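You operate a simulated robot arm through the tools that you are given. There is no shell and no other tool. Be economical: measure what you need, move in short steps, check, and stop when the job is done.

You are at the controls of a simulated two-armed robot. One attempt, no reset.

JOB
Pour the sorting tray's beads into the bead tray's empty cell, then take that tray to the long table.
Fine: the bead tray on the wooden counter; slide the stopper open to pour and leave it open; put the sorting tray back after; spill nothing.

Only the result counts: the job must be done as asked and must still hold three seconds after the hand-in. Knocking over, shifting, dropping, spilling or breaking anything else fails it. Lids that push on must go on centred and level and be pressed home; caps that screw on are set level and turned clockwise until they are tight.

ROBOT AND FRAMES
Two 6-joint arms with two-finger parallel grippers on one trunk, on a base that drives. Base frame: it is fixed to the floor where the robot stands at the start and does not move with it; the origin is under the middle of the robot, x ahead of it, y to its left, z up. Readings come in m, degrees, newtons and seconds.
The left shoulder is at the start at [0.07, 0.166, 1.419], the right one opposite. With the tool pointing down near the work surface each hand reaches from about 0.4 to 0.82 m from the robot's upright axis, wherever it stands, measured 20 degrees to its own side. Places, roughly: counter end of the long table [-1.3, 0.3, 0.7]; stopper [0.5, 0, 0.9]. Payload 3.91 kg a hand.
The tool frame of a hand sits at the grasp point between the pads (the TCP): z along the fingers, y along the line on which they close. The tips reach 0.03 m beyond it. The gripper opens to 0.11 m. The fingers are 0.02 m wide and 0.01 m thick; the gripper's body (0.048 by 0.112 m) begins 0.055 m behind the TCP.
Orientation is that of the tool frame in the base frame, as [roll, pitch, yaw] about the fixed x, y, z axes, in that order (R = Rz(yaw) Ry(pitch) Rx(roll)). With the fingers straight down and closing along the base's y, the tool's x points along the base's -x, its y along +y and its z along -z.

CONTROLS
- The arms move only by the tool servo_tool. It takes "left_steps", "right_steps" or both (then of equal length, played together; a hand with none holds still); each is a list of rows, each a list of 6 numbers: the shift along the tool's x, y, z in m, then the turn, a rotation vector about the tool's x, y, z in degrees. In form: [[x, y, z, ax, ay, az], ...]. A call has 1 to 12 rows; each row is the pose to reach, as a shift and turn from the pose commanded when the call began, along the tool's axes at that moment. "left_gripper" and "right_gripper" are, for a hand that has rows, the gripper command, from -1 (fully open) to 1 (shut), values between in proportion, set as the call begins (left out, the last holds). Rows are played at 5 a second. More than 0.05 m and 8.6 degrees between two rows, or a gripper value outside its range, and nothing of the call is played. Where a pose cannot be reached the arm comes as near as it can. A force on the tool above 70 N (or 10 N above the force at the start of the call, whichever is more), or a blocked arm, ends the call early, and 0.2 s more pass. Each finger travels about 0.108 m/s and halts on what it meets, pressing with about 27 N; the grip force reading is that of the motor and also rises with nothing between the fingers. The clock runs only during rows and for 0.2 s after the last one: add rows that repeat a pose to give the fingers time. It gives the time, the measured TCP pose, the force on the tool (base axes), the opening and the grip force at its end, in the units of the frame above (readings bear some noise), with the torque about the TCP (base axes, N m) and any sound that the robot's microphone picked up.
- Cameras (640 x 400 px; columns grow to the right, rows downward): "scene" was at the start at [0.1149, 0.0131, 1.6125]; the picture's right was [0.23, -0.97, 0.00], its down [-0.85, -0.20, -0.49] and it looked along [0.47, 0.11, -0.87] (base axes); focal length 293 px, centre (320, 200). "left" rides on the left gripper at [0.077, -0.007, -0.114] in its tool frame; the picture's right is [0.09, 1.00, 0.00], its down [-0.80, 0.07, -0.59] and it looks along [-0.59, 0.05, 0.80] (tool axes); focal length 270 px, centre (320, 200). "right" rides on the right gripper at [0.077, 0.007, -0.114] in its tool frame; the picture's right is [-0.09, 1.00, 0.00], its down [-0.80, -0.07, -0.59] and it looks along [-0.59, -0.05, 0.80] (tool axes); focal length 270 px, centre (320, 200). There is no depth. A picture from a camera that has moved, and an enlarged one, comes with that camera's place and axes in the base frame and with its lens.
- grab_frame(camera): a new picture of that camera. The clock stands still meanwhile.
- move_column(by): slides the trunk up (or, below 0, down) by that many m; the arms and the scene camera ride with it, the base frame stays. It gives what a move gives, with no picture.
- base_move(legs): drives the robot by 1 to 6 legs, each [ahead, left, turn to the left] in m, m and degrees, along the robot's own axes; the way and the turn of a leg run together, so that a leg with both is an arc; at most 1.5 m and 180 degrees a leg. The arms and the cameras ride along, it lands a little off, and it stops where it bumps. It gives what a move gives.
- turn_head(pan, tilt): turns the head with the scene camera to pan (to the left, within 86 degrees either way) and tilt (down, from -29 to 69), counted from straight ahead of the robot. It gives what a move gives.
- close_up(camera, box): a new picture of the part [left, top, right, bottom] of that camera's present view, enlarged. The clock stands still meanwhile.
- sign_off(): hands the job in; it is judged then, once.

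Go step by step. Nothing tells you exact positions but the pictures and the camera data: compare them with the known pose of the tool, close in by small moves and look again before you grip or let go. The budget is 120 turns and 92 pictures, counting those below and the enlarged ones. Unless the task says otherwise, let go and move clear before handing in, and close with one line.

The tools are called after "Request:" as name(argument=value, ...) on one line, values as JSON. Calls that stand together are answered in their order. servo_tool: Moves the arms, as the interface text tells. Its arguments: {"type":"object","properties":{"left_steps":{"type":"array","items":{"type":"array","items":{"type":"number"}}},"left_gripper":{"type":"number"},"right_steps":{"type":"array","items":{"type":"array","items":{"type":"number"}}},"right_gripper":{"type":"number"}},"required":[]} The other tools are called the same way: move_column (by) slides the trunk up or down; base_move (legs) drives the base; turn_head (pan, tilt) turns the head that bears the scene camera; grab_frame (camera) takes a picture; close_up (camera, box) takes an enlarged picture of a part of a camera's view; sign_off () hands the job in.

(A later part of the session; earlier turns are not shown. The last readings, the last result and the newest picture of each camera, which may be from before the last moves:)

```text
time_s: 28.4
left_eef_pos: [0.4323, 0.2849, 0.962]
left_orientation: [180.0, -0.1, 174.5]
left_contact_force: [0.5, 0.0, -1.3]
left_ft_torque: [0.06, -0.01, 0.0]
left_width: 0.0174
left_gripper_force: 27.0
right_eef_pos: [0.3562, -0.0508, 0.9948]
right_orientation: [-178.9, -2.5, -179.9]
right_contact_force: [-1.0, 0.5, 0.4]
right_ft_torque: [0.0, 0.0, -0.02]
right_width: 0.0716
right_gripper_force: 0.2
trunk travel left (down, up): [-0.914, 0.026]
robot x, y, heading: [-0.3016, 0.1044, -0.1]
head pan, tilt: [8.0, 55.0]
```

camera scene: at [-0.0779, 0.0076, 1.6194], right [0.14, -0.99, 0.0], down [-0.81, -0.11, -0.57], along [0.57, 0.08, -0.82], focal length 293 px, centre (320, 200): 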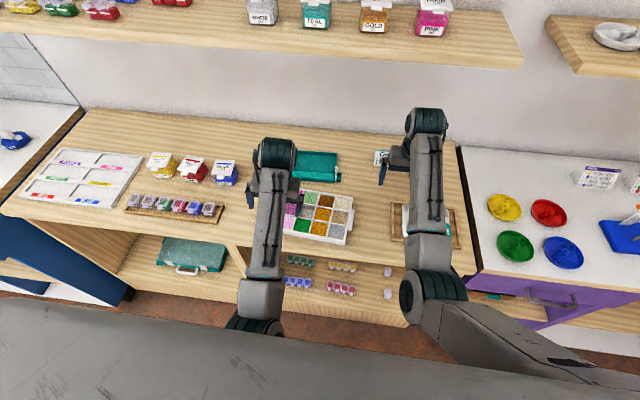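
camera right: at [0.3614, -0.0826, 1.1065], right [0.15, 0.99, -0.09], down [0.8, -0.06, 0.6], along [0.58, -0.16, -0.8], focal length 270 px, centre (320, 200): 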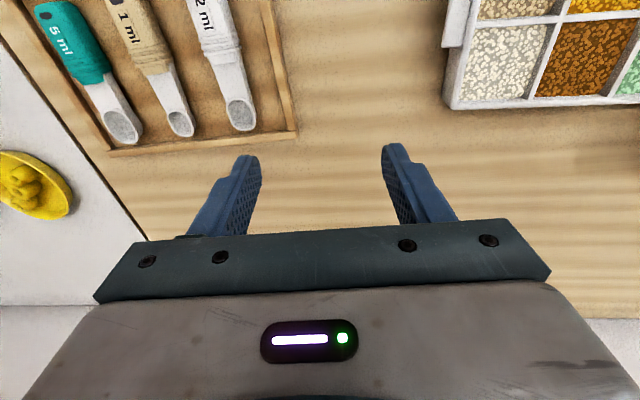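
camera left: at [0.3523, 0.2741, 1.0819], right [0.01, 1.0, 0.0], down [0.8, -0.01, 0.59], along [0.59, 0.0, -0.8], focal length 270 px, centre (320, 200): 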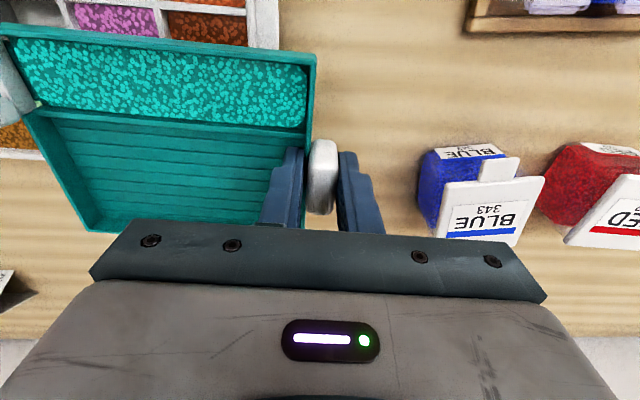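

Next stage: left hand 7 cm right, then base 7 cm left, and I'll level the right hand.

Request:
servo_tool(left_steps=[[0.001, -0.014, 0, 0, 0, 0], [0.003, -0.028, 0, 0, 0, 0], [0.004, -0.042, 0, 0, 0, 0], [0.005, -0.056, 0, 0, 0, 0], [0.0066, -0.07, 0, 0, 0, 0], [0.0066, -0.07, 0, 0, 0, 0]], right_steps=[[0, -0.01, -0.01, -1.1, -2.5, 0], [0, -0.02, -0.02, -1.1, -2.5, 0], [-0.01, -0.03, -0.02, -1.1, -2.5, 0], [-0.02, -0.04, -0.02, -1.1, -2.5, 0], [-0.02, -0.05, -0.02, -1.1, -2.5, 0], [-0.02, -0.05, -0.02, -1.1, -2.5, 0]])

Request:
base_move(legs=[[0, 0.07, 0]])

Request:
turn_head(pan=0, tilt=50)

Request:
close_up(camera="scene", box=[240, 150, 420, 280])

Request:
grab_frame(camera="right")

```text
time_s: 29.8
left_eef_pos: [0.419, 0.2184, 0.9645]
left_orientation: [-179.9, 0.0, 174.6]
left_contact_force: [-0.2, -0.1, -1.4]
left_ft_torque: [0.09, -0.02, -0.03]
left_width: 0.0182
left_gripper_force: 27.8
right_eef_pos: [0.3761, -0.1005, 1.0178]
right_orientation: [-179.8, 0.0, 180.0]
right_contact_force: [0.8, 0.2, -0.2]
right_ft_torque: [-0.01, 0.02, 0.01]
right_width: 0.0715
right_gripper_force: 0.0
trunk travel left (down, up): [-0.914, 0.026]
robot x, y, heading: [-0.3004, 0.1055, -0.1]
head pan, tilt: [8.0, 55.0]
```

```text
time_s: 30.8
left_eef_pos: [0.4185, 0.2778, 0.9648]
left_orientation: [179.7, -0.1, 174.4]
left_contact_force: [-0.1, -0.2, -0.6]
left_ft_torque: [0.12, -0.01, 0.02]
left_width: 0.0178
left_gripper_force: 27.0
right_eef_pos: [0.3759, -0.0377, 1.0163]
right_orientation: [179.9, 0.1, -179.9]
right_contact_force: [-0.4, -1.0, -0.4]
right_ft_torque: [0.03, -0.02, -0.03]
right_width: 0.0715
right_gripper_force: 0.0
trunk travel left (down, up): [-0.914, 0.026]
robot x, y, heading: [-0.3008, 0.1691, -0.2]
head pan, tilt: [8.0, 55.0]
```

```text
time_s: 31.5
left_eef_pos: [0.4172, 0.2824, 0.9621]
left_orientation: [-179.9, 0.0, 174.4]
left_contact_force: [0.7, 1.5, -1.4]
left_ft_torque: [0.07, 0.03, 0.03]
left_width: 0.0178
left_gripper_force: 26.6
right_eef_pos: [0.3759, -0.0339, 1.0174]
right_orientation: [-179.7, 0.2, 179.9]
right_contact_force: [0.1, 0.7, 0.4]
right_ft_torque: [0.0, 0.03, 0.02]
right_width: 0.0715
right_gripper_force: 0.0
trunk travel left (down, up): [-0.914, 0.026]
robot x, y, heading: [-0.2999, 0.1748, -0.2]
head pan, tilt: [0.0, 50.0]
```

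```text
3.08 times, centred on (330, 215) of scene
camera zoom: at [-0.1723, 0.169, 1.6259], right [0.0, -1.0, 0.0], down [-0.77, 0.0, -0.64], along [0.64, 0.0, -0.77], focal length 900 px, centre (289, 154)
```

zoom: 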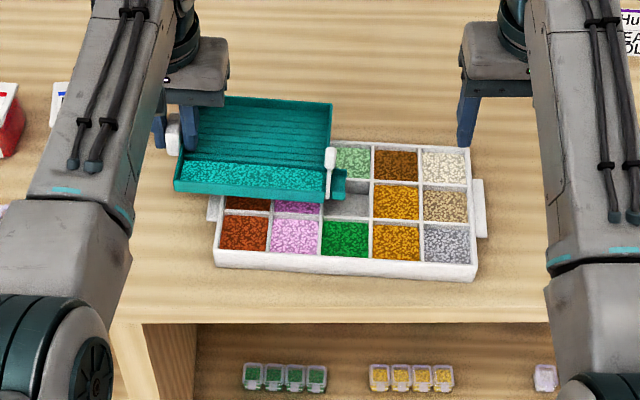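

```text
61 pictures are left
camera right: at [0.2976, -0.0255, 1.1301], right [0.09, 1.0, 0.0], down [0.8, -0.07, 0.6], along [0.59, -0.06, -0.8], focal length 270 px, centre (320, 200)
```

right: 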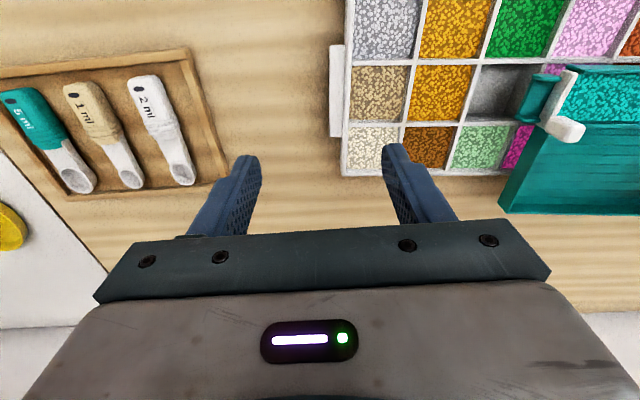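

The knob triangulates to about [0.381, 0.129, 0.965] and the spout needs about 12 mm more forward. I'll adjust the left hand and bring the right hand above the knob.

Request:
servo_tool(left_steps=[[-0.006, 0.0005, 0, 0, 0, 0], [-0.012, 0.001, 0, 0, 0, 0], [-0.012, 0.001, 0, 0, 0, 0], [-0.012, 0.001, 0, 0, 0, 0], [-0.012, 0.001, 0, 0, 0, 0], [-0.012, 0.001, 0, 0, 0, 0]], right_steps=[[-0.005, 0.03, -0.005, 0, 0, 0], [-0.01, 0.07, -0.005, 0, 0, 0], [-0.015, 0.11, -0.005, 0, 0, 0], [-0.018, 0.14, -0.005, 0, 0, 0], [-0.018, 0.16, -0.005, 0, 0, 0], [-0.018, 0.16, -0.005, 0, 0, 0]])

Request:
grab_frame(camera="right")

Request:
close_up(camera="scene", box=[280, 150, 380, 230])

```text
time_s: 32.9
left_eef_pos: [0.4304, 0.2839, 0.964]
left_orientation: [-179.9, 0.0, 174.5]
left_contact_force: [-0.2, 0.7, -0.8]
left_ft_torque: [0.09, -0.07, -0.01]
left_width: 0.018
left_gripper_force: 26.8
right_eef_pos: [0.3931, 0.1292, 1.0189]
right_orientation: [-179.9, 0.2, 180.0]
right_contact_force: [-0.2, 0.0, 0.5]
right_ft_torque: [0.02, 0.0, 0.03]
right_width: 0.0714
right_gripper_force: 0.0
trunk travel left (down, up): [-0.914, 0.026]
robot x, y, heading: [-0.2983, 0.1716, -0.3]
head pan, tilt: [0.0, 50.0]
```

```text
60 pictures are left
camera right: at [0.3147, 0.1376, 1.1328], right [0.09, 1.0, 0.0], down [0.8, -0.07, 0.6], along [0.59, -0.06, -0.8], focal length 270 px, centre (320, 200)
```

right: 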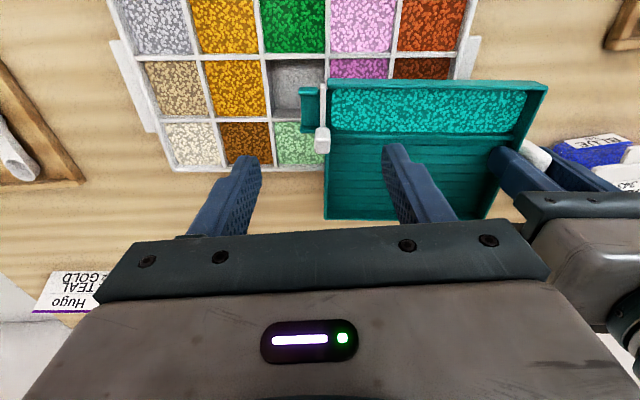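

```text
5.00 times, centred on (330, 190) of scene
camera zoom: at [-0.1723, 0.17, 1.6259], right [0.0, -1.0, 0.0], down [-0.77, 0.0, -0.64], along [0.64, 0.0, -0.77], focal length 1463 px, centre (270, 250)
```

zoom: 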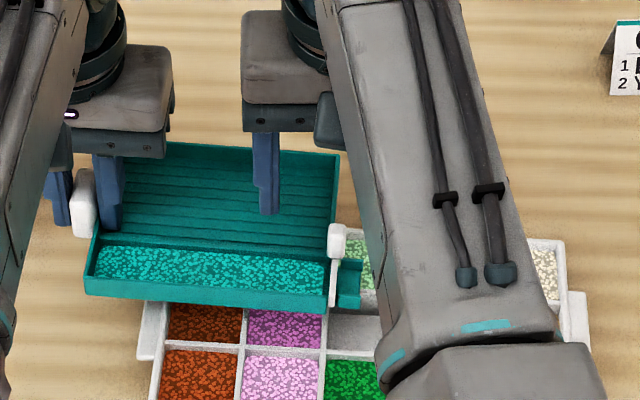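

The knob is at about [0.390, 0.130, 0.966], right under the right hand. I'll lower so the tips just straddle it, narrowing the gripper somewhat.

Request:
servo_tool(right_steps=[[0.002, 0.001, 0.01, 0, 0, 0], [0.002, 0.001, 0.022, 0, 0, 0], [0.002, 0.001, 0.032, 0, 0, 0], [0.002, 0.001, 0.032, 0, 0, 0]], right_gripper=0.1)

Request:
close_up(camera="right", box=[200, 60, 440, 210])

Request:
close_up(camera="scene", box=[300, 160, 380, 224])

```text
time_s: 33.9
left_eef_pos: [0.4305, 0.2838, 0.9649]
left_orientation: [-180.0, 0.0, 174.5]
left_contact_force: [0.5, -0.4, -0.9]
left_ft_torque: [0.07, -0.01, 0.01]
left_width: 0.0179
left_gripper_force: 26.2
right_eef_pos: [0.3908, 0.1304, 0.989]
right_orientation: [-179.8, 0.2, -180.0]
right_contact_force: [0.6, 0.0, -0.2]
right_ft_torque: [-0.02, 0.01, 0.01]
right_width: 0.0494
right_gripper_force: 0.1
trunk travel left (down, up): [-0.914, 0.026]
robot x, y, heading: [-0.3013, 0.1739, -0.2]
head pan, tilt: [0.0, 50.0]
```

```text
2.67 times, centred on (320, 135) of right
camera zoom: at [0.3136, 0.1388, 1.1023], right [0.09, 1.0, 0.0], down [0.8, -0.07, 0.6], along [0.59, -0.06, -0.8], focal length 721 px, centre (320, 373)
```

zoom: 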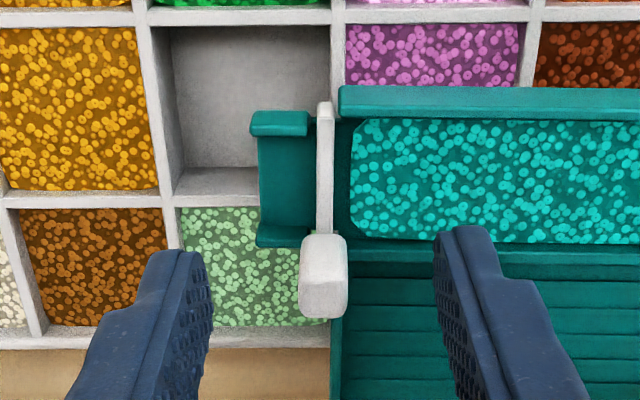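

```text
6.25 times, centred on (340, 192) of scene
camera zoom: at [-0.1724, 0.1705, 1.6259], right [0.0, -1.0, 0.0], down [-0.77, 0.0, -0.64], along [0.64, 0.0, -0.77], focal length 1829 px, centre (195, 250)
```

zoom: 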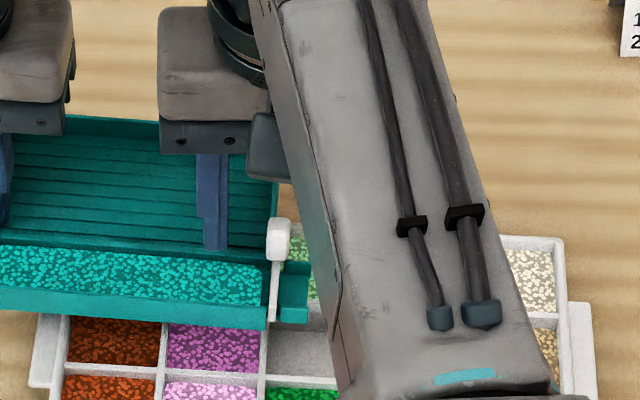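

The fingers straddle the knob cleanly and the spout sits over the empty cell. I'll lower 3 mm and close on the knob.

Request:
servo_tool(right_steps=[[0, 0, 0.003, 0, 0, 0], [0, 0, 0.003, 0, 0, 0], [0, 0, 0.003, 0, 0, 0], [0, 0, 0.003, 0, 0, 0]], right_gripper=1)

Request:
close_up(camera="right", box=[200, 60, 440, 210])

```text
time_s: 34.9
left_eef_pos: [0.4305, 0.2844, 0.9642]
left_orientation: [-179.9, -0.1, 174.5]
left_contact_force: [-1.2, -2.6, -2.9]
left_ft_torque: [0.22, 0.04, 0.17]
left_width: 0.0179
left_gripper_force: 27.3
right_eef_pos: [0.3922, 0.1301, 0.986]
right_orientation: [-179.8, 0.2, 180.0]
right_contact_force: [2.1, 3.6, 2.2]
right_ft_torque: [0.34, -0.14, -0.27]
right_width: 0.0099
right_gripper_force: 27.1
trunk travel left (down, up): [-0.914, 0.026]
robot x, y, heading: [-0.2981, 0.1722, -0.4]
head pan, tilt: [0.0, 50.0]
```

```text
2.67 times, centred on (320, 135) of right
camera zoom: at [0.314, 0.1381, 1.0998], right [0.09, 1.0, 0.0], down [0.8, -0.07, 0.6], along [0.59, -0.06, -0.8], focal length 721 px, centre (320, 373)
```

zoom: 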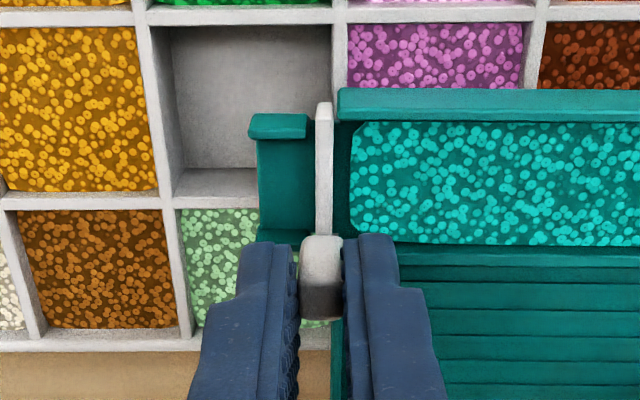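

I have the knob (9.9 mm). I'll lower both hands together 12 mm, then start sliding the gate away by 1 cm and look.

Request:
servo_tool(left_steps=[[0, 0, 0.004, 0, 0, 0], [0, 0, 0.008, 0, 0, 0], [0, 0, 0.012, 0, 0, 0], [0, 0, 0.012, 0, 0, 0], [0, 0, 0.012, 0, 0, 0], [0, 0, 0.012, 0, 0, 0]], right_steps=[[0, 0, 0.004, 0, 0, 0], [0, 0, 0.008, 0, 0, 0], [0, 0, 0.012, 0, 0, 0], [-0.004, -0.0003, 0.012, 0, 0, 0], [-0.008, -0.0006, 0.012, 0, 0, 0], [-0.012, -0.0009, 0.012, 0, 0, 0]])

Request:
close_up(camera="right", box=[200, 60, 440, 210])

```text
time_s: 36.3
left_eef_pos: [0.4315, 0.2832, 0.9515]
left_orientation: [-179.9, -0.1, 174.6]
left_contact_force: [-0.7, -11.0, -2.2]
left_ft_torque: [0.05, -0.08, 0.39]
left_width: 0.018
left_gripper_force: 26.7
right_eef_pos: [0.403, 0.1291, 0.9732]
right_orientation: [-179.8, 0.0, 179.9]
right_contact_force: [0.5, 11.7, 1.4]
right_ft_torque: [0.5, -0.03, -0.28]
right_width: 0.0094
right_gripper_force: 26.9
trunk travel left (down, up): [-0.914, 0.026]
robot x, y, heading: [-0.3006, 0.1706, -0.2]
head pan, tilt: [0.0, 50.0]
```

```text
2.67 times, centred on (320, 135) of right
camera zoom: at [0.3254, 0.1366, 1.0869], right [0.09, 1.0, 0.0], down [0.8, -0.07, 0.6], along [0.59, -0.06, -0.8], focal length 721 px, centre (320, 373)
```

zoom: 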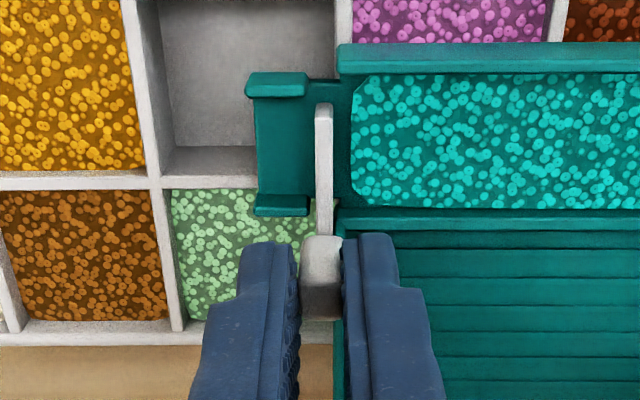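

The gate slides along +x as expected. I'll continue another 26 mm while easing the sideways force.

Request:
servo_tool(right_steps=[[-0.003, 0.0012, 0, 0, 0, 0], [-0.008, 0.0014, 0, 0, 0, 0], [-0.013, 0.0014, 0, 0, 0, 0], [-0.018, 0.0014, 0, 0, 0, 0], [-0.023, 0.0014, 0, 0, 0, 0], [-0.026, 0.0014, 0, 0, 0, 0]])

Request:
close_up(camera="right", box=[200, 20, 440, 170])

```text
time_s: 37.7
left_eef_pos: [0.4303, 0.2846, 0.9515]
left_orientation: [180.0, 0.0, 174.6]
left_contact_force: [2.6, 0.4, -4.3]
left_ft_torque: [0.28, -0.28, 0.68]
left_width: 0.0185
left_gripper_force: 26.9
right_eef_pos: [0.4306, 0.1275, 0.9733]
right_orientation: [-179.7, 0.0, 179.8]
right_contact_force: [-2.7, -1.5, 2.6]
right_ft_torque: [0.2, 0.32, -0.25]
right_width: 0.0092
right_gripper_force: 27.4
trunk travel left (down, up): [-0.914, 0.026]
robot x, y, heading: [-0.299, 0.1742, -0.2]
head pan, tilt: [0.0, 50.0]
```

```text
2.67 times, centred on (320, 95) of right
camera zoom: at [0.3522, 0.1364, 1.0861], right [0.09, 1.0, 0.0], down [0.8, -0.07, 0.6], along [0.59, -0.06, -0.8], focal length 721 px, centre (320, 480)
```

zoom: 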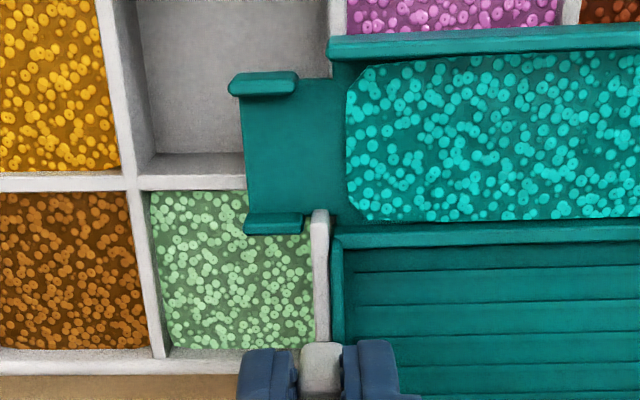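

The gate is clear of the trough and no beads are flowing while level. I'll push 3 mm further to make sure of the end stop, then release upwards.

Request:
servo_tool(right_steps=[[-0.002, 0, 0, 0, 0, 0], [-0.004, 0, 0, 0, 0, 0], [-0.004, 0, 0, 0, 0, 0]])

Request:
servo_tool(right_steps=[[0, 0, 0, 0, 0, 0], [0, 0, 0, 0, 0, 0], [0, 0, -0.01, 0, 0, 0], [0, 0, -0.03, 0, 0, 0], [0, 0, -0.045, 0, 0, 0]], right_gripper=-0.2)

Request:
grab_frame(camera="right")

```text
time_s: 38.5
left_eef_pos: [0.4297, 0.2825, 0.9527]
left_orientation: [-179.9, 0.0, 174.5]
left_contact_force: [2.7, 4.3, -2.8]
left_ft_torque: [0.16, -0.19, 0.64]
left_width: 0.0193
left_gripper_force: 27.1
right_eef_pos: [0.4344, 0.1287, 0.9728]
right_orientation: [-179.7, 0.1, 179.9]
right_contact_force: [-2.7, -3.9, 1.8]
right_ft_torque: [0.07, 0.25, -0.25]
right_width: 0.0092
right_gripper_force: 26.8
trunk travel left (down, up): [-0.914, 0.026]
robot x, y, heading: [-0.3002, 0.171, 0.2]
head pan, tilt: [0.0, 50.0]
```

```text
time_s: 39.7
left_eef_pos: [0.4302, 0.2826, 0.9523]
left_orientation: [-179.9, 0.0, 174.5]
left_contact_force: [0.3, -1.0, -0.3]
left_ft_torque: [0.05, -0.02, 0.02]
left_width: 0.0179
left_gripper_force: 27.0
right_eef_pos: [0.4357, 0.13, 1.0199]
right_orientation: [-179.8, 0.2, 180.0]
right_contact_force: [-0.5, 0.0, -0.2]
right_ft_torque: [-0.03, 0.04, -0.01]
right_width: 0.0658
right_gripper_force: 0.1
trunk travel left (down, up): [-0.914, 0.026]
robot x, y, heading: [-0.3008, 0.1755, -0.1]
head pan, tilt: [0.0, 50.0]
```

```text
53 pictures are left
camera right: at [0.3567, 0.137, 1.1339], right [0.09, 1.0, 0.0], down [0.8, -0.07, 0.6], along [0.59, -0.06, -0.8], focal length 270 px, centre (320, 200)
```

right: 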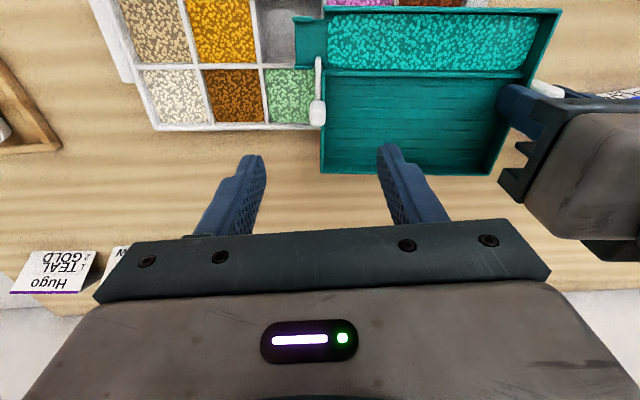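

The gate is open and stays open, with the beads resting. I'll withdraw the right hand, raise the tray with the spout tipped up 8° so nothing can run, then shift the base 0.17 m right for the pour.

Request:
servo_tool(left_steps=[[0, 0, -0.008, 0, 0, 0], [0, 0, -0.016, 0, 0, 0], [0, 0, -0.022, 2, 0, 0], [0, 0, -0.025, 4, 0, 0], [0, 0, -0.025, 6, 0, 0], [0, 0, -0.025, 8, 0, 0], [0, 0, -0.025, 8, 0, 0]], right_steps=[[0, -0.03, 0, 0, 0, 0], [0, -0.06, 0, 0, 0, 0], [0, -0.1, 0, 0, 0, 0], [0, -0.14, 0, 0, 0, 0], [0, -0.18, 0, 0, 0, 0], [0, -0.2, 0, 0, 0, 0], [0, -0.2, 0, 0, 0, 0]])

Request:
base_move(legs=[[0, -0.085, 0], [0, -0.085, 0]])

Request:
grab_frame(camera="scene")

```text
time_s: 41.3
left_eef_pos: [0.4314, 0.2845, 0.9763]
left_orientation: [-171.9, 0.0, 174.5]
left_contact_force: [0.8, 0.1, -0.5]
left_ft_torque: [0.07, 0.02, 0.05]
left_width: 0.0177
left_gripper_force: 26.8
right_eef_pos: [0.4334, -0.0723, 1.024]
right_orientation: [-179.8, 0.0, 180.0]
right_contact_force: [-0.3, 0.5, -0.2]
right_ft_torque: [0.01, 0.0, -0.01]
right_width: 0.0661
right_gripper_force: 0.0
trunk travel left (down, up): [-0.914, 0.026]
robot x, y, heading: [-0.3, 0.1681, -0.2]
head pan, tilt: [0.0, 50.0]
```

```text
time_s: 43.0
left_eef_pos: [0.4287, 0.1237, 0.9764]
left_orientation: [-171.7, 0.0, 174.6]
left_contact_force: [-0.4, 0.0, -0.7]
left_ft_torque: [0.04, 0.0, 0.01]
left_width: 0.0174
left_gripper_force: 26.8
right_eef_pos: [0.4345, -0.232, 1.0254]
right_orientation: [-179.4, 0.0, -179.9]
right_contact_force: [-0.7, 0.0, -0.4]
right_ft_torque: [-0.04, -0.01, 0.0]
right_width: 0.0663
right_gripper_force: 0.1
trunk travel left (down, up): [-0.914, 0.026]
robot x, y, heading: [-0.3015, 0.0034, -0.5]
head pan, tilt: [0.0, 50.0]
```

```text
52 pictures are left
camera scene: at [-0.1729, 0.0119, 1.6259], right [0.0, -1.0, 0.01], down [-0.77, 0.0, -0.64], along [0.64, -0.01, -0.77], focal length 293 px, centre (320, 200)
```

scene: 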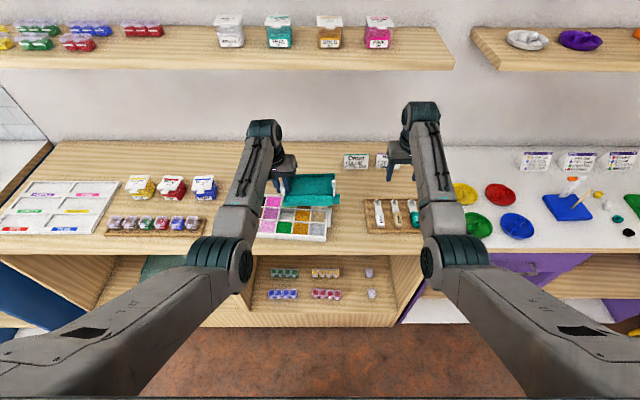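

The tray arrived safely with the spout up. I'll bring the left hand 0.16 m back over the cell and return it to level at the pour height.

Request:
servo_tool(left_steps=[[0.002, 0.023, -0.003, 0, 0, 0], [0.004, 0.046, -0.0065, 0, 0, 0], [0.006, 0.069, -0.01, 0, 0, 0], [0.008, 0.092, -0.013, 0, 0, 0], [0.01, 0.115, -0.0163, 0, 0, 0], [0.012, 0.138, -0.0195, 0, 0, 0], [0.014, 0.16, -0.0226, 0, 0, 0], [0.014, 0.16, -0.0226, 0, 0, 0], [0.014, 0.161, -0.016, -3, 0, 0], [0.014, 0.1625, -0.008, -6, 0, 0], [0.014, 0.1634, 0.0012, -8, 0, 0], [0.014, 0.1634, 0.0012, -8, 0, 0]])

Request:
close_up(camera="scene", box=[240, 160, 360, 255])

Request:
grab_frame(camera="left")

```text
time_s: 45.6
left_eef_pos: [0.4318, 0.2786, 0.9503]
left_orientation: [180.0, 0.0, 174.7]
left_contact_force: [0.0, -0.7, 0.3]
left_ft_torque: [0.08, 0.02, 0.01]
left_width: 0.0179
left_gripper_force: 26.4
right_eef_pos: [0.4344, -0.2366, 1.0238]
right_orientation: [-179.9, 0.1, -179.8]
right_contact_force: [0.3, -0.1, -0.1]
right_ft_torque: [-0.02, -0.01, 0.03]
right_width: 0.0659
right_gripper_force: 0.1
trunk travel left (down, up): [-0.914, 0.026]
robot x, y, heading: [-0.3023, 0.0063, -0.0]
head pan, tilt: [0.0, 50.0]
```

```text
4.21 times, centred on (300, 208) of scene
camera zoom: at [-0.1728, 0.0026, 1.6259], right [0.0, -1.0, 0.0], down [-0.77, 0.0, -0.64], along [0.64, 0.0, -0.77], focal length 1232 px, centre (404, 168)
```

zoom: 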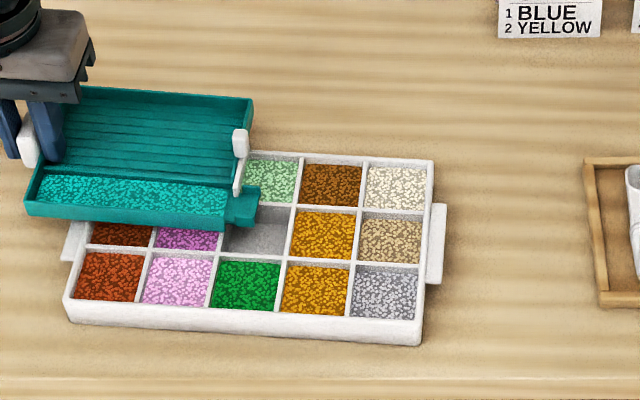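

```text
50 pictures are left
camera left: at [0.3542, 0.2797, 1.0656], right [0.01, 1.0, 0.0], down [0.8, -0.01, 0.59], along [0.59, 0.0, -0.8], focal length 270 px, centre (320, 200)
```

left: 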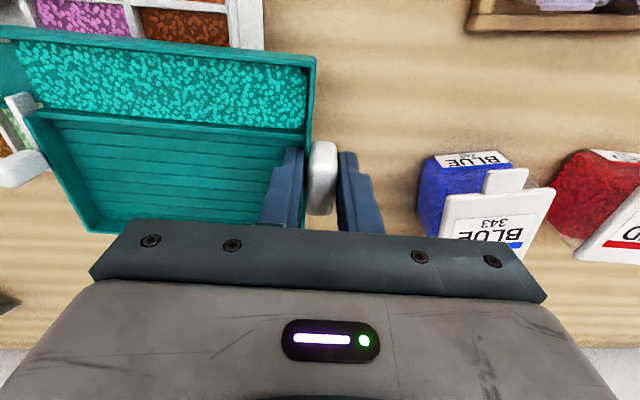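

The spout mouth is at about [0.378, 0.110] over the cell centre [0.374, 0.110]. I'll shift 1 cm left and 4 mm back, then tilt about the mouth to 24° and look.

Request:
servo_tool(left_steps=[[0.005, 0.0096, 0, 0, 0, 0], [0.005, 0.0055, -0.0179, -6, 0, 0], [0.005, -0.0004, -0.0353, -12, 0, 0], [0.005, -0.0081, -0.052, -18, 0, 0], [0.005, -0.0176, -0.0678, -24, 0, 0], [0.005, -0.0176, -0.0678, -24, 0, 0], [0.005, -0.0176, -0.0678, -24, 0, 0]])

Request:
close_up(camera="scene", box=[240, 160, 360, 255])

```text
time_s: 47.2
left_eef_pos: [0.4267, 0.2628, 1.0187]
left_orientation: [156.1, 0.0, 174.6]
left_contact_force: [-0.1, 0.2, -0.7]
left_ft_torque: [0.08, -0.02, -0.05]
left_width: 0.0176
left_gripper_force: 26.9
right_eef_pos: [0.4342, -0.2369, 1.0241]
right_orientation: [-179.8, 0.1, -179.9]
right_contact_force: [-0.3, -0.5, -0.3]
right_ft_torque: [-0.01, 0.0, 0.0]
right_width: 0.0659
right_gripper_force: 0.1
trunk travel left (down, up): [-0.914, 0.026]
robot x, y, heading: [-0.3005, 0.0045, 0.1]
head pan, tilt: [0.0, 50.0]
```

```text
4.21 times, centred on (300, 208) of scene
camera zoom: at [-0.1726, 0.0038, 1.6259], right [0.0, -1.0, 0.0], down [-0.77, 0.0, -0.64], along [0.64, 0.0, -0.77], focal length 1232 px, centre (404, 168)
```

zoom: 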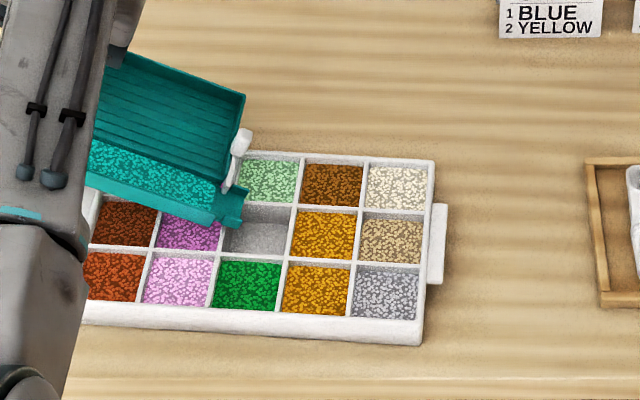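

The mouth holds at y ≈ 0.121 above the cell with no flow yet at 24°. I'll tilt on to 36° and hold.

Request:
servo_tool(left_steps=[[0.002, -0.002, -0.009, -3, 0, 0], [0.002, -0.0041, -0.0179, -6, 0, 0], [0.002, -0.007, -0.0266, -9, 0, 0], [0.002, -0.01, -0.0353, -12, 0, 0], [0.002, -0.01, -0.0353, -12, 0, 0], [0.002, -0.01, -0.0353, -12, 0, 0], [0.002, -0.01, -0.0353, -12, 0, 0]])

Request:
close_up(camera="scene", box=[240, 160, 360, 255])

```text
time_s: 48.9
left_eef_pos: [0.4224, 0.2388, 1.0488]
left_orientation: [144.0, 0.0, 174.6]
left_contact_force: [-0.4, -0.1, -0.7]
left_ft_torque: [0.05, 0.01, -0.02]
left_width: 0.0176
left_gripper_force: 27.1
right_eef_pos: [0.4345, -0.2374, 1.0237]
right_orientation: [-179.8, 0.0, -179.9]
right_contact_force: [-1.1, -0.1, -0.2]
right_ft_torque: [0.03, 0.04, 0.0]
right_width: 0.0661
right_gripper_force: 0.1
trunk travel left (down, up): [-0.914, 0.026]
robot x, y, heading: [-0.3032, 0.0029, -0.1]
head pan, tilt: [0.0, 50.0]
```

```text
4.21 times, centred on (300, 208) of scene
camera zoom: at [-0.1728, 0.0025, 1.6259], right [0.0, -1.0, 0.0], down [-0.77, 0.0, -0.64], along [0.64, 0.0, -0.77], focal length 1232 px, centre (404, 168)
```

zoom: 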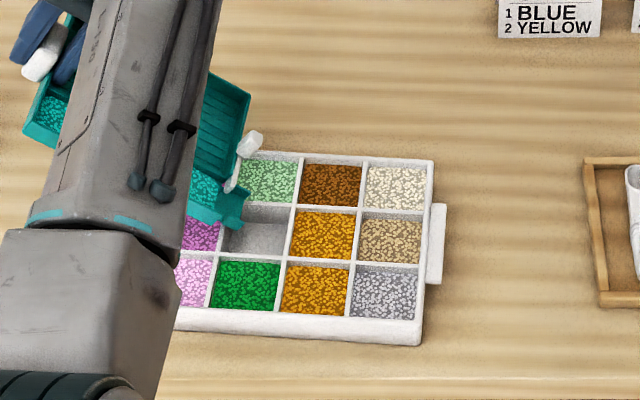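

The mouth is still over the cell and nothing has flowed at 36°. I'll tilt on to 48°.

Request:
servo_tool(left_steps=[[0, -0.003, -0.009, -3, 0, 0], [0, -0.006, -0.0179, -6, 0, 0], [0, -0.006, -0.0179, -6, 0, 0], [0, -0.0095, -0.0266, -9, 0, 0], [0, -0.0135, -0.0353, -12, 0, 0], [0, -0.0135, -0.0353, -12, 0, 0], [0, -0.0135, -0.0353, -12, 0, 0], [0, -0.0135, -0.0353, -12, 0, 0]])

Request:
close_up(camera="scene", box=[240, 160, 360, 255])

Request:
grab_frame(camera="left")

```text
time_s: 50.6
left_eef_pos: [0.4185, 0.208, 1.0692]
left_orientation: [132.0, 0.0, 174.6]
left_contact_force: [0.2, -1.0, -2.0]
left_ft_torque: [0.01, 0.0, -0.02]
left_width: 0.0177
left_gripper_force: 27.2
right_eef_pos: [0.4335, -0.238, 1.0231]
right_orientation: [-179.8, 0.1, -179.9]
right_contact_force: [0.2, -0.3, -0.5]
right_ft_torque: [0.02, 0.01, -0.01]
right_width: 0.0658
right_gripper_force: 0.1
trunk travel left (down, up): [-0.914, 0.026]
robot x, y, heading: [-0.3033, 0.0062, 0.0]
head pan, tilt: [0.0, 50.0]
```

```text
4.21 times, centred on (300, 208) of scene
camera zoom: at [-0.1728, 0.0022, 1.6259], right [0.0, -1.0, 0.0], down [-0.77, 0.0, -0.64], along [0.64, 0.0, -0.77], focal length 1232 px, centre (404, 168)
```

zoom: 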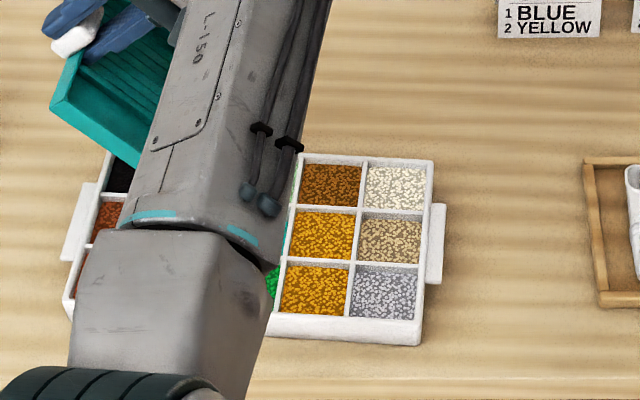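

```text
46 pictures are left
camera left: at [0.3331, 0.1249, 1.1413], right [-0.02, 0.67, 0.74], down [0.76, -0.47, 0.45], along [0.65, 0.57, -0.5], focal length 270 px, centre (320, 200)
```

left: 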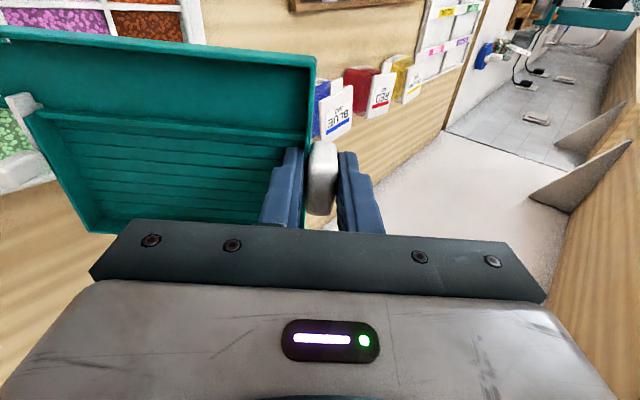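

The trough is empty, so the beads have poured. I'll hold a moment, then tilt back about the mouth and look into the cell.

Request:
servo_tool(left_steps=[[0, 0, 0, 0, 0, 0], [0, 0, 0, 0, 0, 0], [0, 0, 0, 0, 0, 0], [0, 0.0022, 0.0183, 6, 0, 0], [0, 0.0024, 0.0367, 12, 0, 0], [0, 0.0008, 0.055, 18, 0, 0], [0, -0.0028, 0.073, 24, 0, 0], [0, -0.0082, 0.0905, 30, 0, 0], [0, -0.0154, 0.1074, 36, 0, 0], [0, -0.0243, 0.1235, 42, 0, 0], [0, -0.0349, 0.1385, 48, 0, 0], [0, -0.0349, 0.1385, 48, 0, 0]])

Request:
close_up(camera="scene", box=[240, 160, 360, 255])

```text
time_s: 53.2
left_eef_pos: [0.4254, 0.2872, 0.9512]
left_orientation: [-179.9, 0.0, 174.5]
left_contact_force: [0.5, 0.5, -0.8]
left_ft_torque: [0.07, 0.01, 0.01]
left_width: 0.0178
left_gripper_force: 26.7
right_eef_pos: [0.4335, -0.2377, 1.0238]
right_orientation: [-179.8, 0.1, -179.9]
right_contact_force: [1.0, 0.3, 0.2]
right_ft_torque: [-0.02, 0.03, 0.02]
right_width: 0.0661
right_gripper_force: 0.0
trunk travel left (down, up): [-0.914, 0.026]
robot x, y, heading: [-0.3002, 0.0066, -0.4]
head pan, tilt: [0.0, 50.0]
```

```text
4.21 times, centred on (300, 208) of scene
camera zoom: at [-0.1729, 0.0024, 1.6259], right [0.0, -1.0, 0.0], down [-0.77, 0.0, -0.64], along [0.64, 0.0, -0.77], focal length 1232 px, centre (404, 168)
```

zoom: 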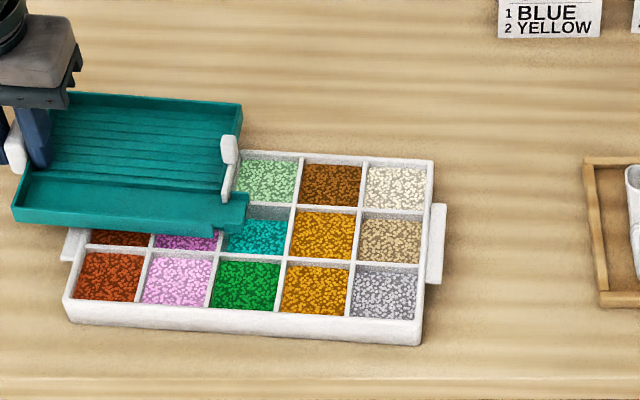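

All the beads are in the cell with none astray. Now I'll return the sorting tray: raise it, move right, restore its original yaw, and drive 0.1 m forward for reach.

Request:
servo_tool(left_steps=[[0, 0, -0.012, 0, 0, 0], [0, 0, -0.025, 0, 0, 0], [-0.002, -0.022, -0.025, 0, 0, -2], [-0.004, -0.045, -0.025, 0, 0, -4], [-0.006, -0.067, -0.025, 0, 0, -6], [-0.0085, -0.0896, -0.025, 0, 0, -7], [-0.0085, -0.0896, -0.025, 0, 0, -7]])

Request:
base_move(legs=[[0.1, 0, 0]])

```text
time_s: 54.9
left_eef_pos: [0.4251, 0.1973, 0.976]
left_orientation: [-179.9, 0.0, -178.4]
left_contact_force: [0.4, 1.2, -1.6]
left_ft_torque: [0.07, -0.04, 0.02]
left_width: 0.0178
left_gripper_force: 26.9
right_eef_pos: [0.4342, -0.2369, 1.0225]
right_orientation: [-179.8, 0.1, -179.9]
right_contact_force: [-0.1, -0.1, 0.1]
right_ft_torque: [-0.01, 0.01, -0.01]
right_width: 0.0662
right_gripper_force: 0.0
trunk travel left (down, up): [-0.914, 0.026]
robot x, y, heading: [-0.3013, 0.0051, -0.1]
head pan, tilt: [0.0, 50.0]
```

```text
time_s: 56.0
left_eef_pos: [0.5218, 0.1978, 0.9792]
left_orientation: [-180.0, 0.2, -178.4]
left_contact_force: [-0.4, -0.1, -1.5]
left_ft_torque: [0.08, -0.01, 0.04]
left_width: 0.0176
left_gripper_force: 26.7
right_eef_pos: [0.5306, -0.2367, 1.0276]
right_orientation: [-179.7, 0.3, -179.8]
right_contact_force: [-0.6, 0.9, 0.2]
right_ft_torque: [0.0, -0.01, 0.01]
right_width: 0.0662
right_gripper_force: 0.1
trunk travel left (down, up): [-0.914, 0.026]
robot x, y, heading: [-0.204, 0.0035, 0.1]
head pan, tilt: [0.0, 50.0]
```

Next I'll go 34 mm forward and down to about 4 mm above the counter, then look.

Request:
servo_tool(left_steps=[[-0.017, -0.001, 0, 0, 0, 0], [-0.0345, -0.0015, 0, 0, 0, 0], [-0.0345, -0.0015, 0.02, 0, 0, 0], [-0.0345, -0.0015, 0.04, 0, 0, 0], [-0.0345, -0.0015, 0.056, 0, 0, 0], [-0.0345, -0.0015, 0.056, 0, 0, 0]])

Request:
grab_frame(camera="scene")

Request:
close_up(camera="scene", box=[220, 160, 360, 270])

```text
time_s: 57.4
left_eef_pos: [0.5597, 0.1977, 0.9165]
left_orientation: [-179.8, 0.0, -178.3]
left_contact_force: [0.0, -0.9, -0.5]
left_ft_torque: [-0.09, 0.04, -0.07]
left_width: 0.0178
left_gripper_force: 27.2
right_eef_pos: [0.5337, -0.2367, 1.0225]
right_orientation: [-179.8, 0.1, -179.9]
right_contact_force: [-0.4, 0.3, 0.2]
right_ft_torque: [0.0, 0.03, 0.01]
right_width: 0.0661
right_gripper_force: 0.0
trunk travel left (down, up): [-0.914, 0.026]
robot x, y, heading: [-0.201, 0.0071, -0.0]
head pan, tilt: [0.0, 50.0]
```

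```text
44 pictures are left
camera scene: at [-0.0727, 0.003, 1.6259], right [0.0, -1.0, 0.0], down [-0.77, 0.0, -0.64], along [0.64, 0.0, -0.77], focal length 293 px, centre (320, 200)
```

scene: 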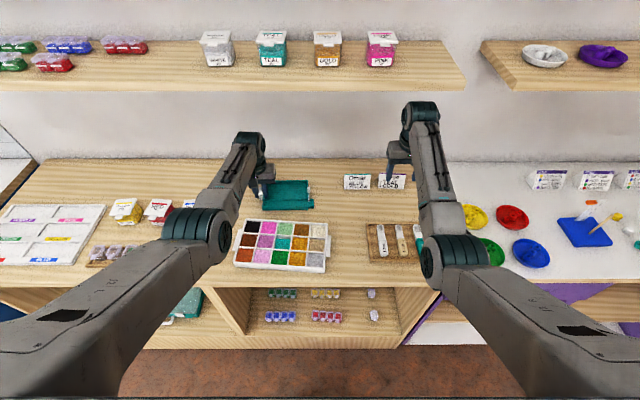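

```text
3.64 times, centred on (290, 215) of scene
camera zoom: at [-0.0727, 0.003, 1.6259], right [0.0, -1.0, 0.0], down [-0.77, 0.0, -0.64], along [0.64, 0.0, -0.77], focal length 1064 px, centre (429, 146)
```

zoom: 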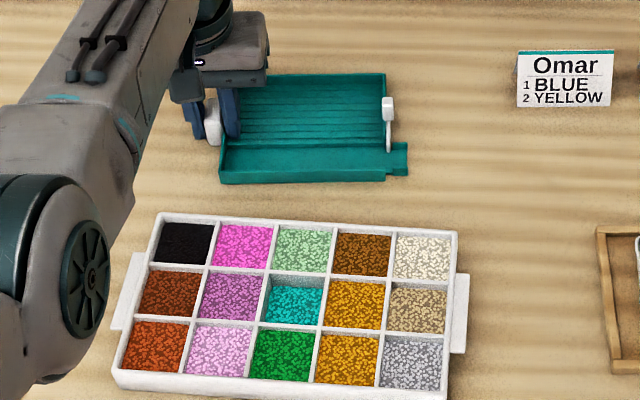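

The placement is within 3 mm of the original spot. I'll nudge back 3 mm, settle it onto the counter, open and rise.

Request:
servo_tool(left_steps=[[0.003, 0, 0, 0, 0, 0], [0.003, 0, 0.002, 0, 0, 0], [0.003, 0, 0.004, 0, 0, 0], [0.003, 0, 0.004, 0, 0, 0]])

Request:
servo_tool(left_steps=[[0, 0, 0, 0, 0, 0], [0, 0, 0, 0, 0, 0], [0, 0, 0, 0, 0, 0], [0, 0, -0.01, 0, 0, 0], [0, 0, -0.03, 0, 0, 0], [0, 0, -0.06, 0, 0, 0], [0, 0, -0.06, 0, 0, 0]], left_gripper=-0.3)

Request:
close_up(camera="scene", box=[220, 160, 360, 270])

```text
time_s: 58.4
left_eef_pos: [0.5559, 0.1957, 0.9158]
left_orientation: [-179.9, 0.2, -178.4]
left_contact_force: [-0.3, -1.5, 1.8]
left_ft_torque: [-0.4, -0.22, -0.03]
left_width: 0.0179
left_gripper_force: 27.2
right_eef_pos: [0.5342, -0.2364, 1.0239]
right_orientation: [-179.8, 0.2, -179.9]
right_contact_force: [-0.4, -1.2, 0.8]
right_ft_torque: [0.0, 0.02, 0.01]
right_width: 0.0658
right_gripper_force: 0.1
trunk travel left (down, up): [-0.914, 0.026]
robot x, y, heading: [-0.1992, 0.0047, -0.3]
head pan, tilt: [0.0, 50.0]
```

```text
time_s: 60.0
left_eef_pos: [0.558, 0.1977, 0.9757]
left_orientation: [-180.0, -0.2, -178.4]
left_contact_force: [-0.2, 0.5, 0.3]
left_ft_torque: [-0.02, 0.02, 0.0]
left_width: 0.0716
left_gripper_force: 0.0
right_eef_pos: [0.534, -0.237, 1.0235]
right_orientation: [-179.8, 0.1, -179.9]
right_contact_force: [0.2, -0.9, 0.2]
right_ft_torque: [0.01, 0.0, 0.02]
right_width: 0.066
right_gripper_force: 0.0
trunk travel left (down, up): [-0.914, 0.026]
robot x, y, heading: [-0.2038, 0.0057, 0.3]
head pan, tilt: [0.0, 50.0]
```

```text
3.64 times, centred on (290, 215) of scene
camera zoom: at [-0.0727, 0.003, 1.6259], right [0.0, -1.0, 0.0], down [-0.77, 0.0, -0.64], along [0.64, 0.0, -0.77], focal length 1064 px, centre (429, 146)
```

zoom: 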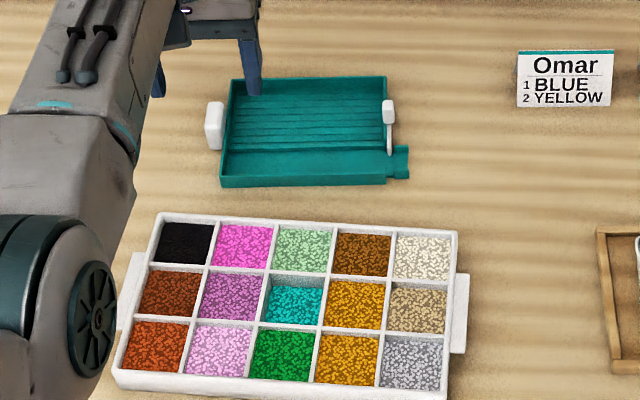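

The sorting tray is back in place with its stopper open. Next is the bead tray: I'll raise the left hand and shift the base so the tray lies centred ahead, ready for a two-handed carry by its end handles.

Request:
servo_tool(left_steps=[[0, 0, -0.02, 0, 0, 0], [0, -0.02, -0.04, 0, 0, 0], [0, -0.04, -0.045, 0, 0, 0]])

Request:
base_move(legs=[[-0.05, 0.105, 0]])

```text
time_s: 60.8
left_eef_pos: [0.558, 0.157, 1.021]
left_orientation: [180.0, 0.0, -178.4]
left_contact_force: [0.1, -0.3, 0.3]
left_ft_torque: [0.01, 0.03, 0.02]
left_width: 0.0716
left_gripper_force: 0.0
right_eef_pos: [0.5334, -0.2372, 1.0232]
right_orientation: [-179.9, 0.1, -179.9]
right_contact_force: [-0.2, 0.0, -0.2]
right_ft_torque: [0.0, 0.04, 0.01]
right_width: 0.0659
right_gripper_force: 0.0
trunk travel left (down, up): [-0.914, 0.026]
robot x, y, heading: [-0.2018, 0.009, -0.0]
head pan, tilt: [0.0, 50.0]
```

```text
time_s: 62.0
left_eef_pos: [0.5105, 0.2583, 1.0204]
left_orientation: [179.9, -0.2, -178.5]
left_contact_force: [-0.1, -0.8, 0.6]
left_ft_torque: [0.0, -0.03, 0.03]
left_width: 0.0716
left_gripper_force: 0.2
right_eef_pos: [0.4856, -0.1341, 1.021]
right_orientation: [-179.9, 0.0, -179.9]
right_contact_force: [0.5, -1.0, 0.5]
right_ft_torque: [0.01, -0.02, 0.03]
right_width: 0.0659
right_gripper_force: 0.0
trunk travel left (down, up): [-0.914, 0.026]
robot x, y, heading: [-0.2508, 0.1094, -0.2]
head pan, tilt: [0.0, 50.0]
```

I'll turn both hands so they close along the tray's short side and move them over the handles; the wrist cameras will look inward.

Request:
servo_tool(left_steps=[[0.01, 0.0017, 0.001, 0, 0, 7.96], [0.02, 0.0033, 0.002, 0, 0, 15.9], [0.031, 0.005, 0.003, 0, 0, 23.9], [0.041, 0.0067, 0.004, 0, 0, 31.8], [0.052, 0.0083, 0.005, 0, 0, 39.8], [0.062, 0.01, 0.006, 0, 0, 47.8], [0.072, 0.0117, 0.007, 0, 0, 55.7], [0.083, 0.0133, 0.008, 0, 0, 63.7], [0.093, 0.015, 0.009, 0, 0, 71.6], [0.103, 0.0167, 0.01, 0, 0, 79.6], [0.114, 0.0183, 0.01, 0, 0, 87.6], [0.124, 0.02, 0.01, 0, 0, 95.5]], right_steps=[[0.01, 0.007, 0.001, 0, 0, -7.2], [0.02, 0.014, 0.002, 0, 0, -14.3], [0.03, 0.021, 0.003, 0, 0, -21.5], [0.04, 0.028, 0.004, 0, 0, -28.7], [0.05, 0.035, 0.005, 0, 0, -35.8], [0.06, 0.042, 0.006, 0, 0, -43], [0.07, 0.049, 0.007, 0, 0, -50.2], [0.08, 0.056, 0.008, 0, 0, -57.3], [0.09, 0.063, 0.009, 0, 0, -64.5], [0.1, 0.07, 0.01, 0, 0, -71.7], [0.11, 0.077, 0.01, 0, 0, -78.8], [0.12, 0.084, 0.01, 0, 0, -86]], left_gripper=-1, right_gripper=-1)

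Request:
grab_frame(camera="left")

Request:
grab_frame(camera="right")

```text
time_s: 64.6
left_eef_pos: [0.3842, 0.2794, 1.0112]
left_orientation: [180.0, 0.1, 85.9]
left_contact_force: [-0.2, 0.6, -0.2]
left_ft_torque: [0.01, -0.03, -0.01]
left_width: 0.1098
left_gripper_force: 0.0
right_eef_pos: [0.3624, -0.0476, 1.0142]
right_orientation: [-179.8, -0.2, -93.8]
right_contact_force: [0.2, 0.5, 0.3]
right_ft_torque: [-0.01, -0.04, 0.0]
right_width: 0.11
right_gripper_force: 0.0
trunk travel left (down, up): [-0.914, 0.026]
robot x, y, heading: [-0.2513, 0.1075, 0.1]
head pan, tilt: [0.0, 50.0]
```

```text
41 pictures are left
camera left: at [0.3837, 0.3565, 1.1265], right [1.0, 0.02, 0.0], down [0.01, -0.8, 0.6], along [0.01, -0.6, -0.8], focal length 270 px, centre (320, 200)
```

left: 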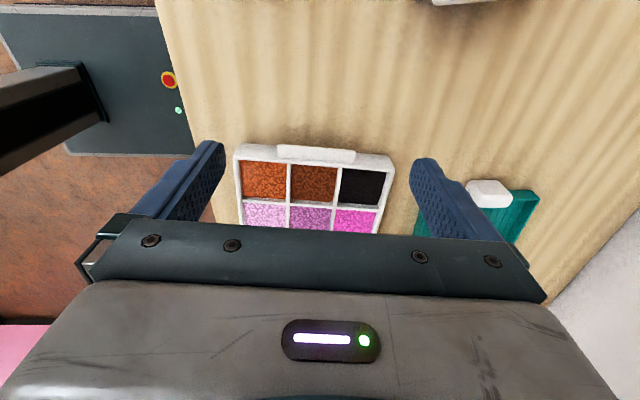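

```text
40 pictures are left
camera right: at [0.3499, -0.124, 1.1275], right [-0.99, 0.15, 0.0], down [0.12, 0.8, 0.59], along [0.09, 0.58, -0.81], focal length 270 px, centre (320, 200)
```

right: 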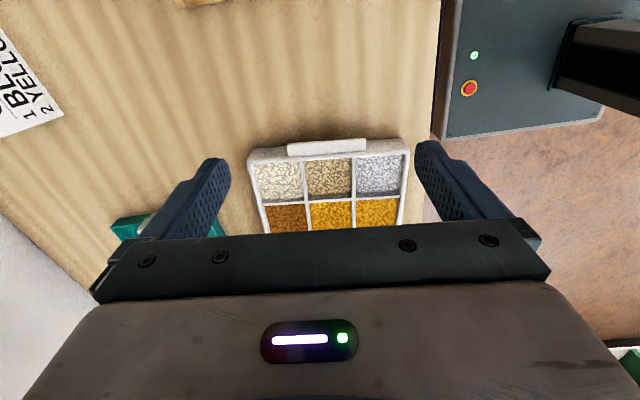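

Both handles are visible as white tabs. I'll enlarge them to see their height and extent.

Request:
close_up(camera="left", box=[220, 120, 420, 245])

Request:
close_up(camera="right", box=[230, 115, 430, 240])

```text
3.20 times, centred on (320, 182) of left
camera zoom: at [0.3837, 0.3565, 1.1265], right [1.0, 0.02, 0.0], down [0.01, -0.8, 0.6], along [0.01, -0.6, -0.8], focal length 865 px, centre (320, 256)
```

zoom: 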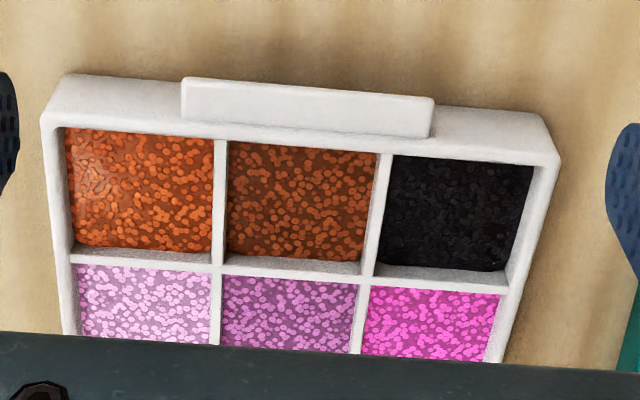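

```text
3.20 times, centred on (330, 178) of right
camera zoom: at [0.3499, -0.124, 1.1275], right [-0.99, 0.15, 0.0], down [0.12, 0.8, 0.59], along [0.09, 0.58, -0.81], focal length 865 px, centre (288, 272)
```

zoom: 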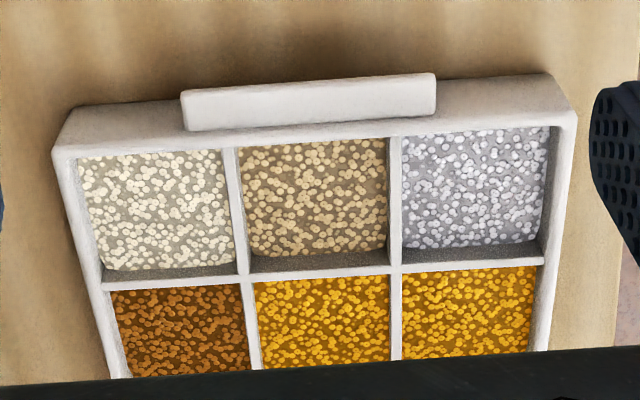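

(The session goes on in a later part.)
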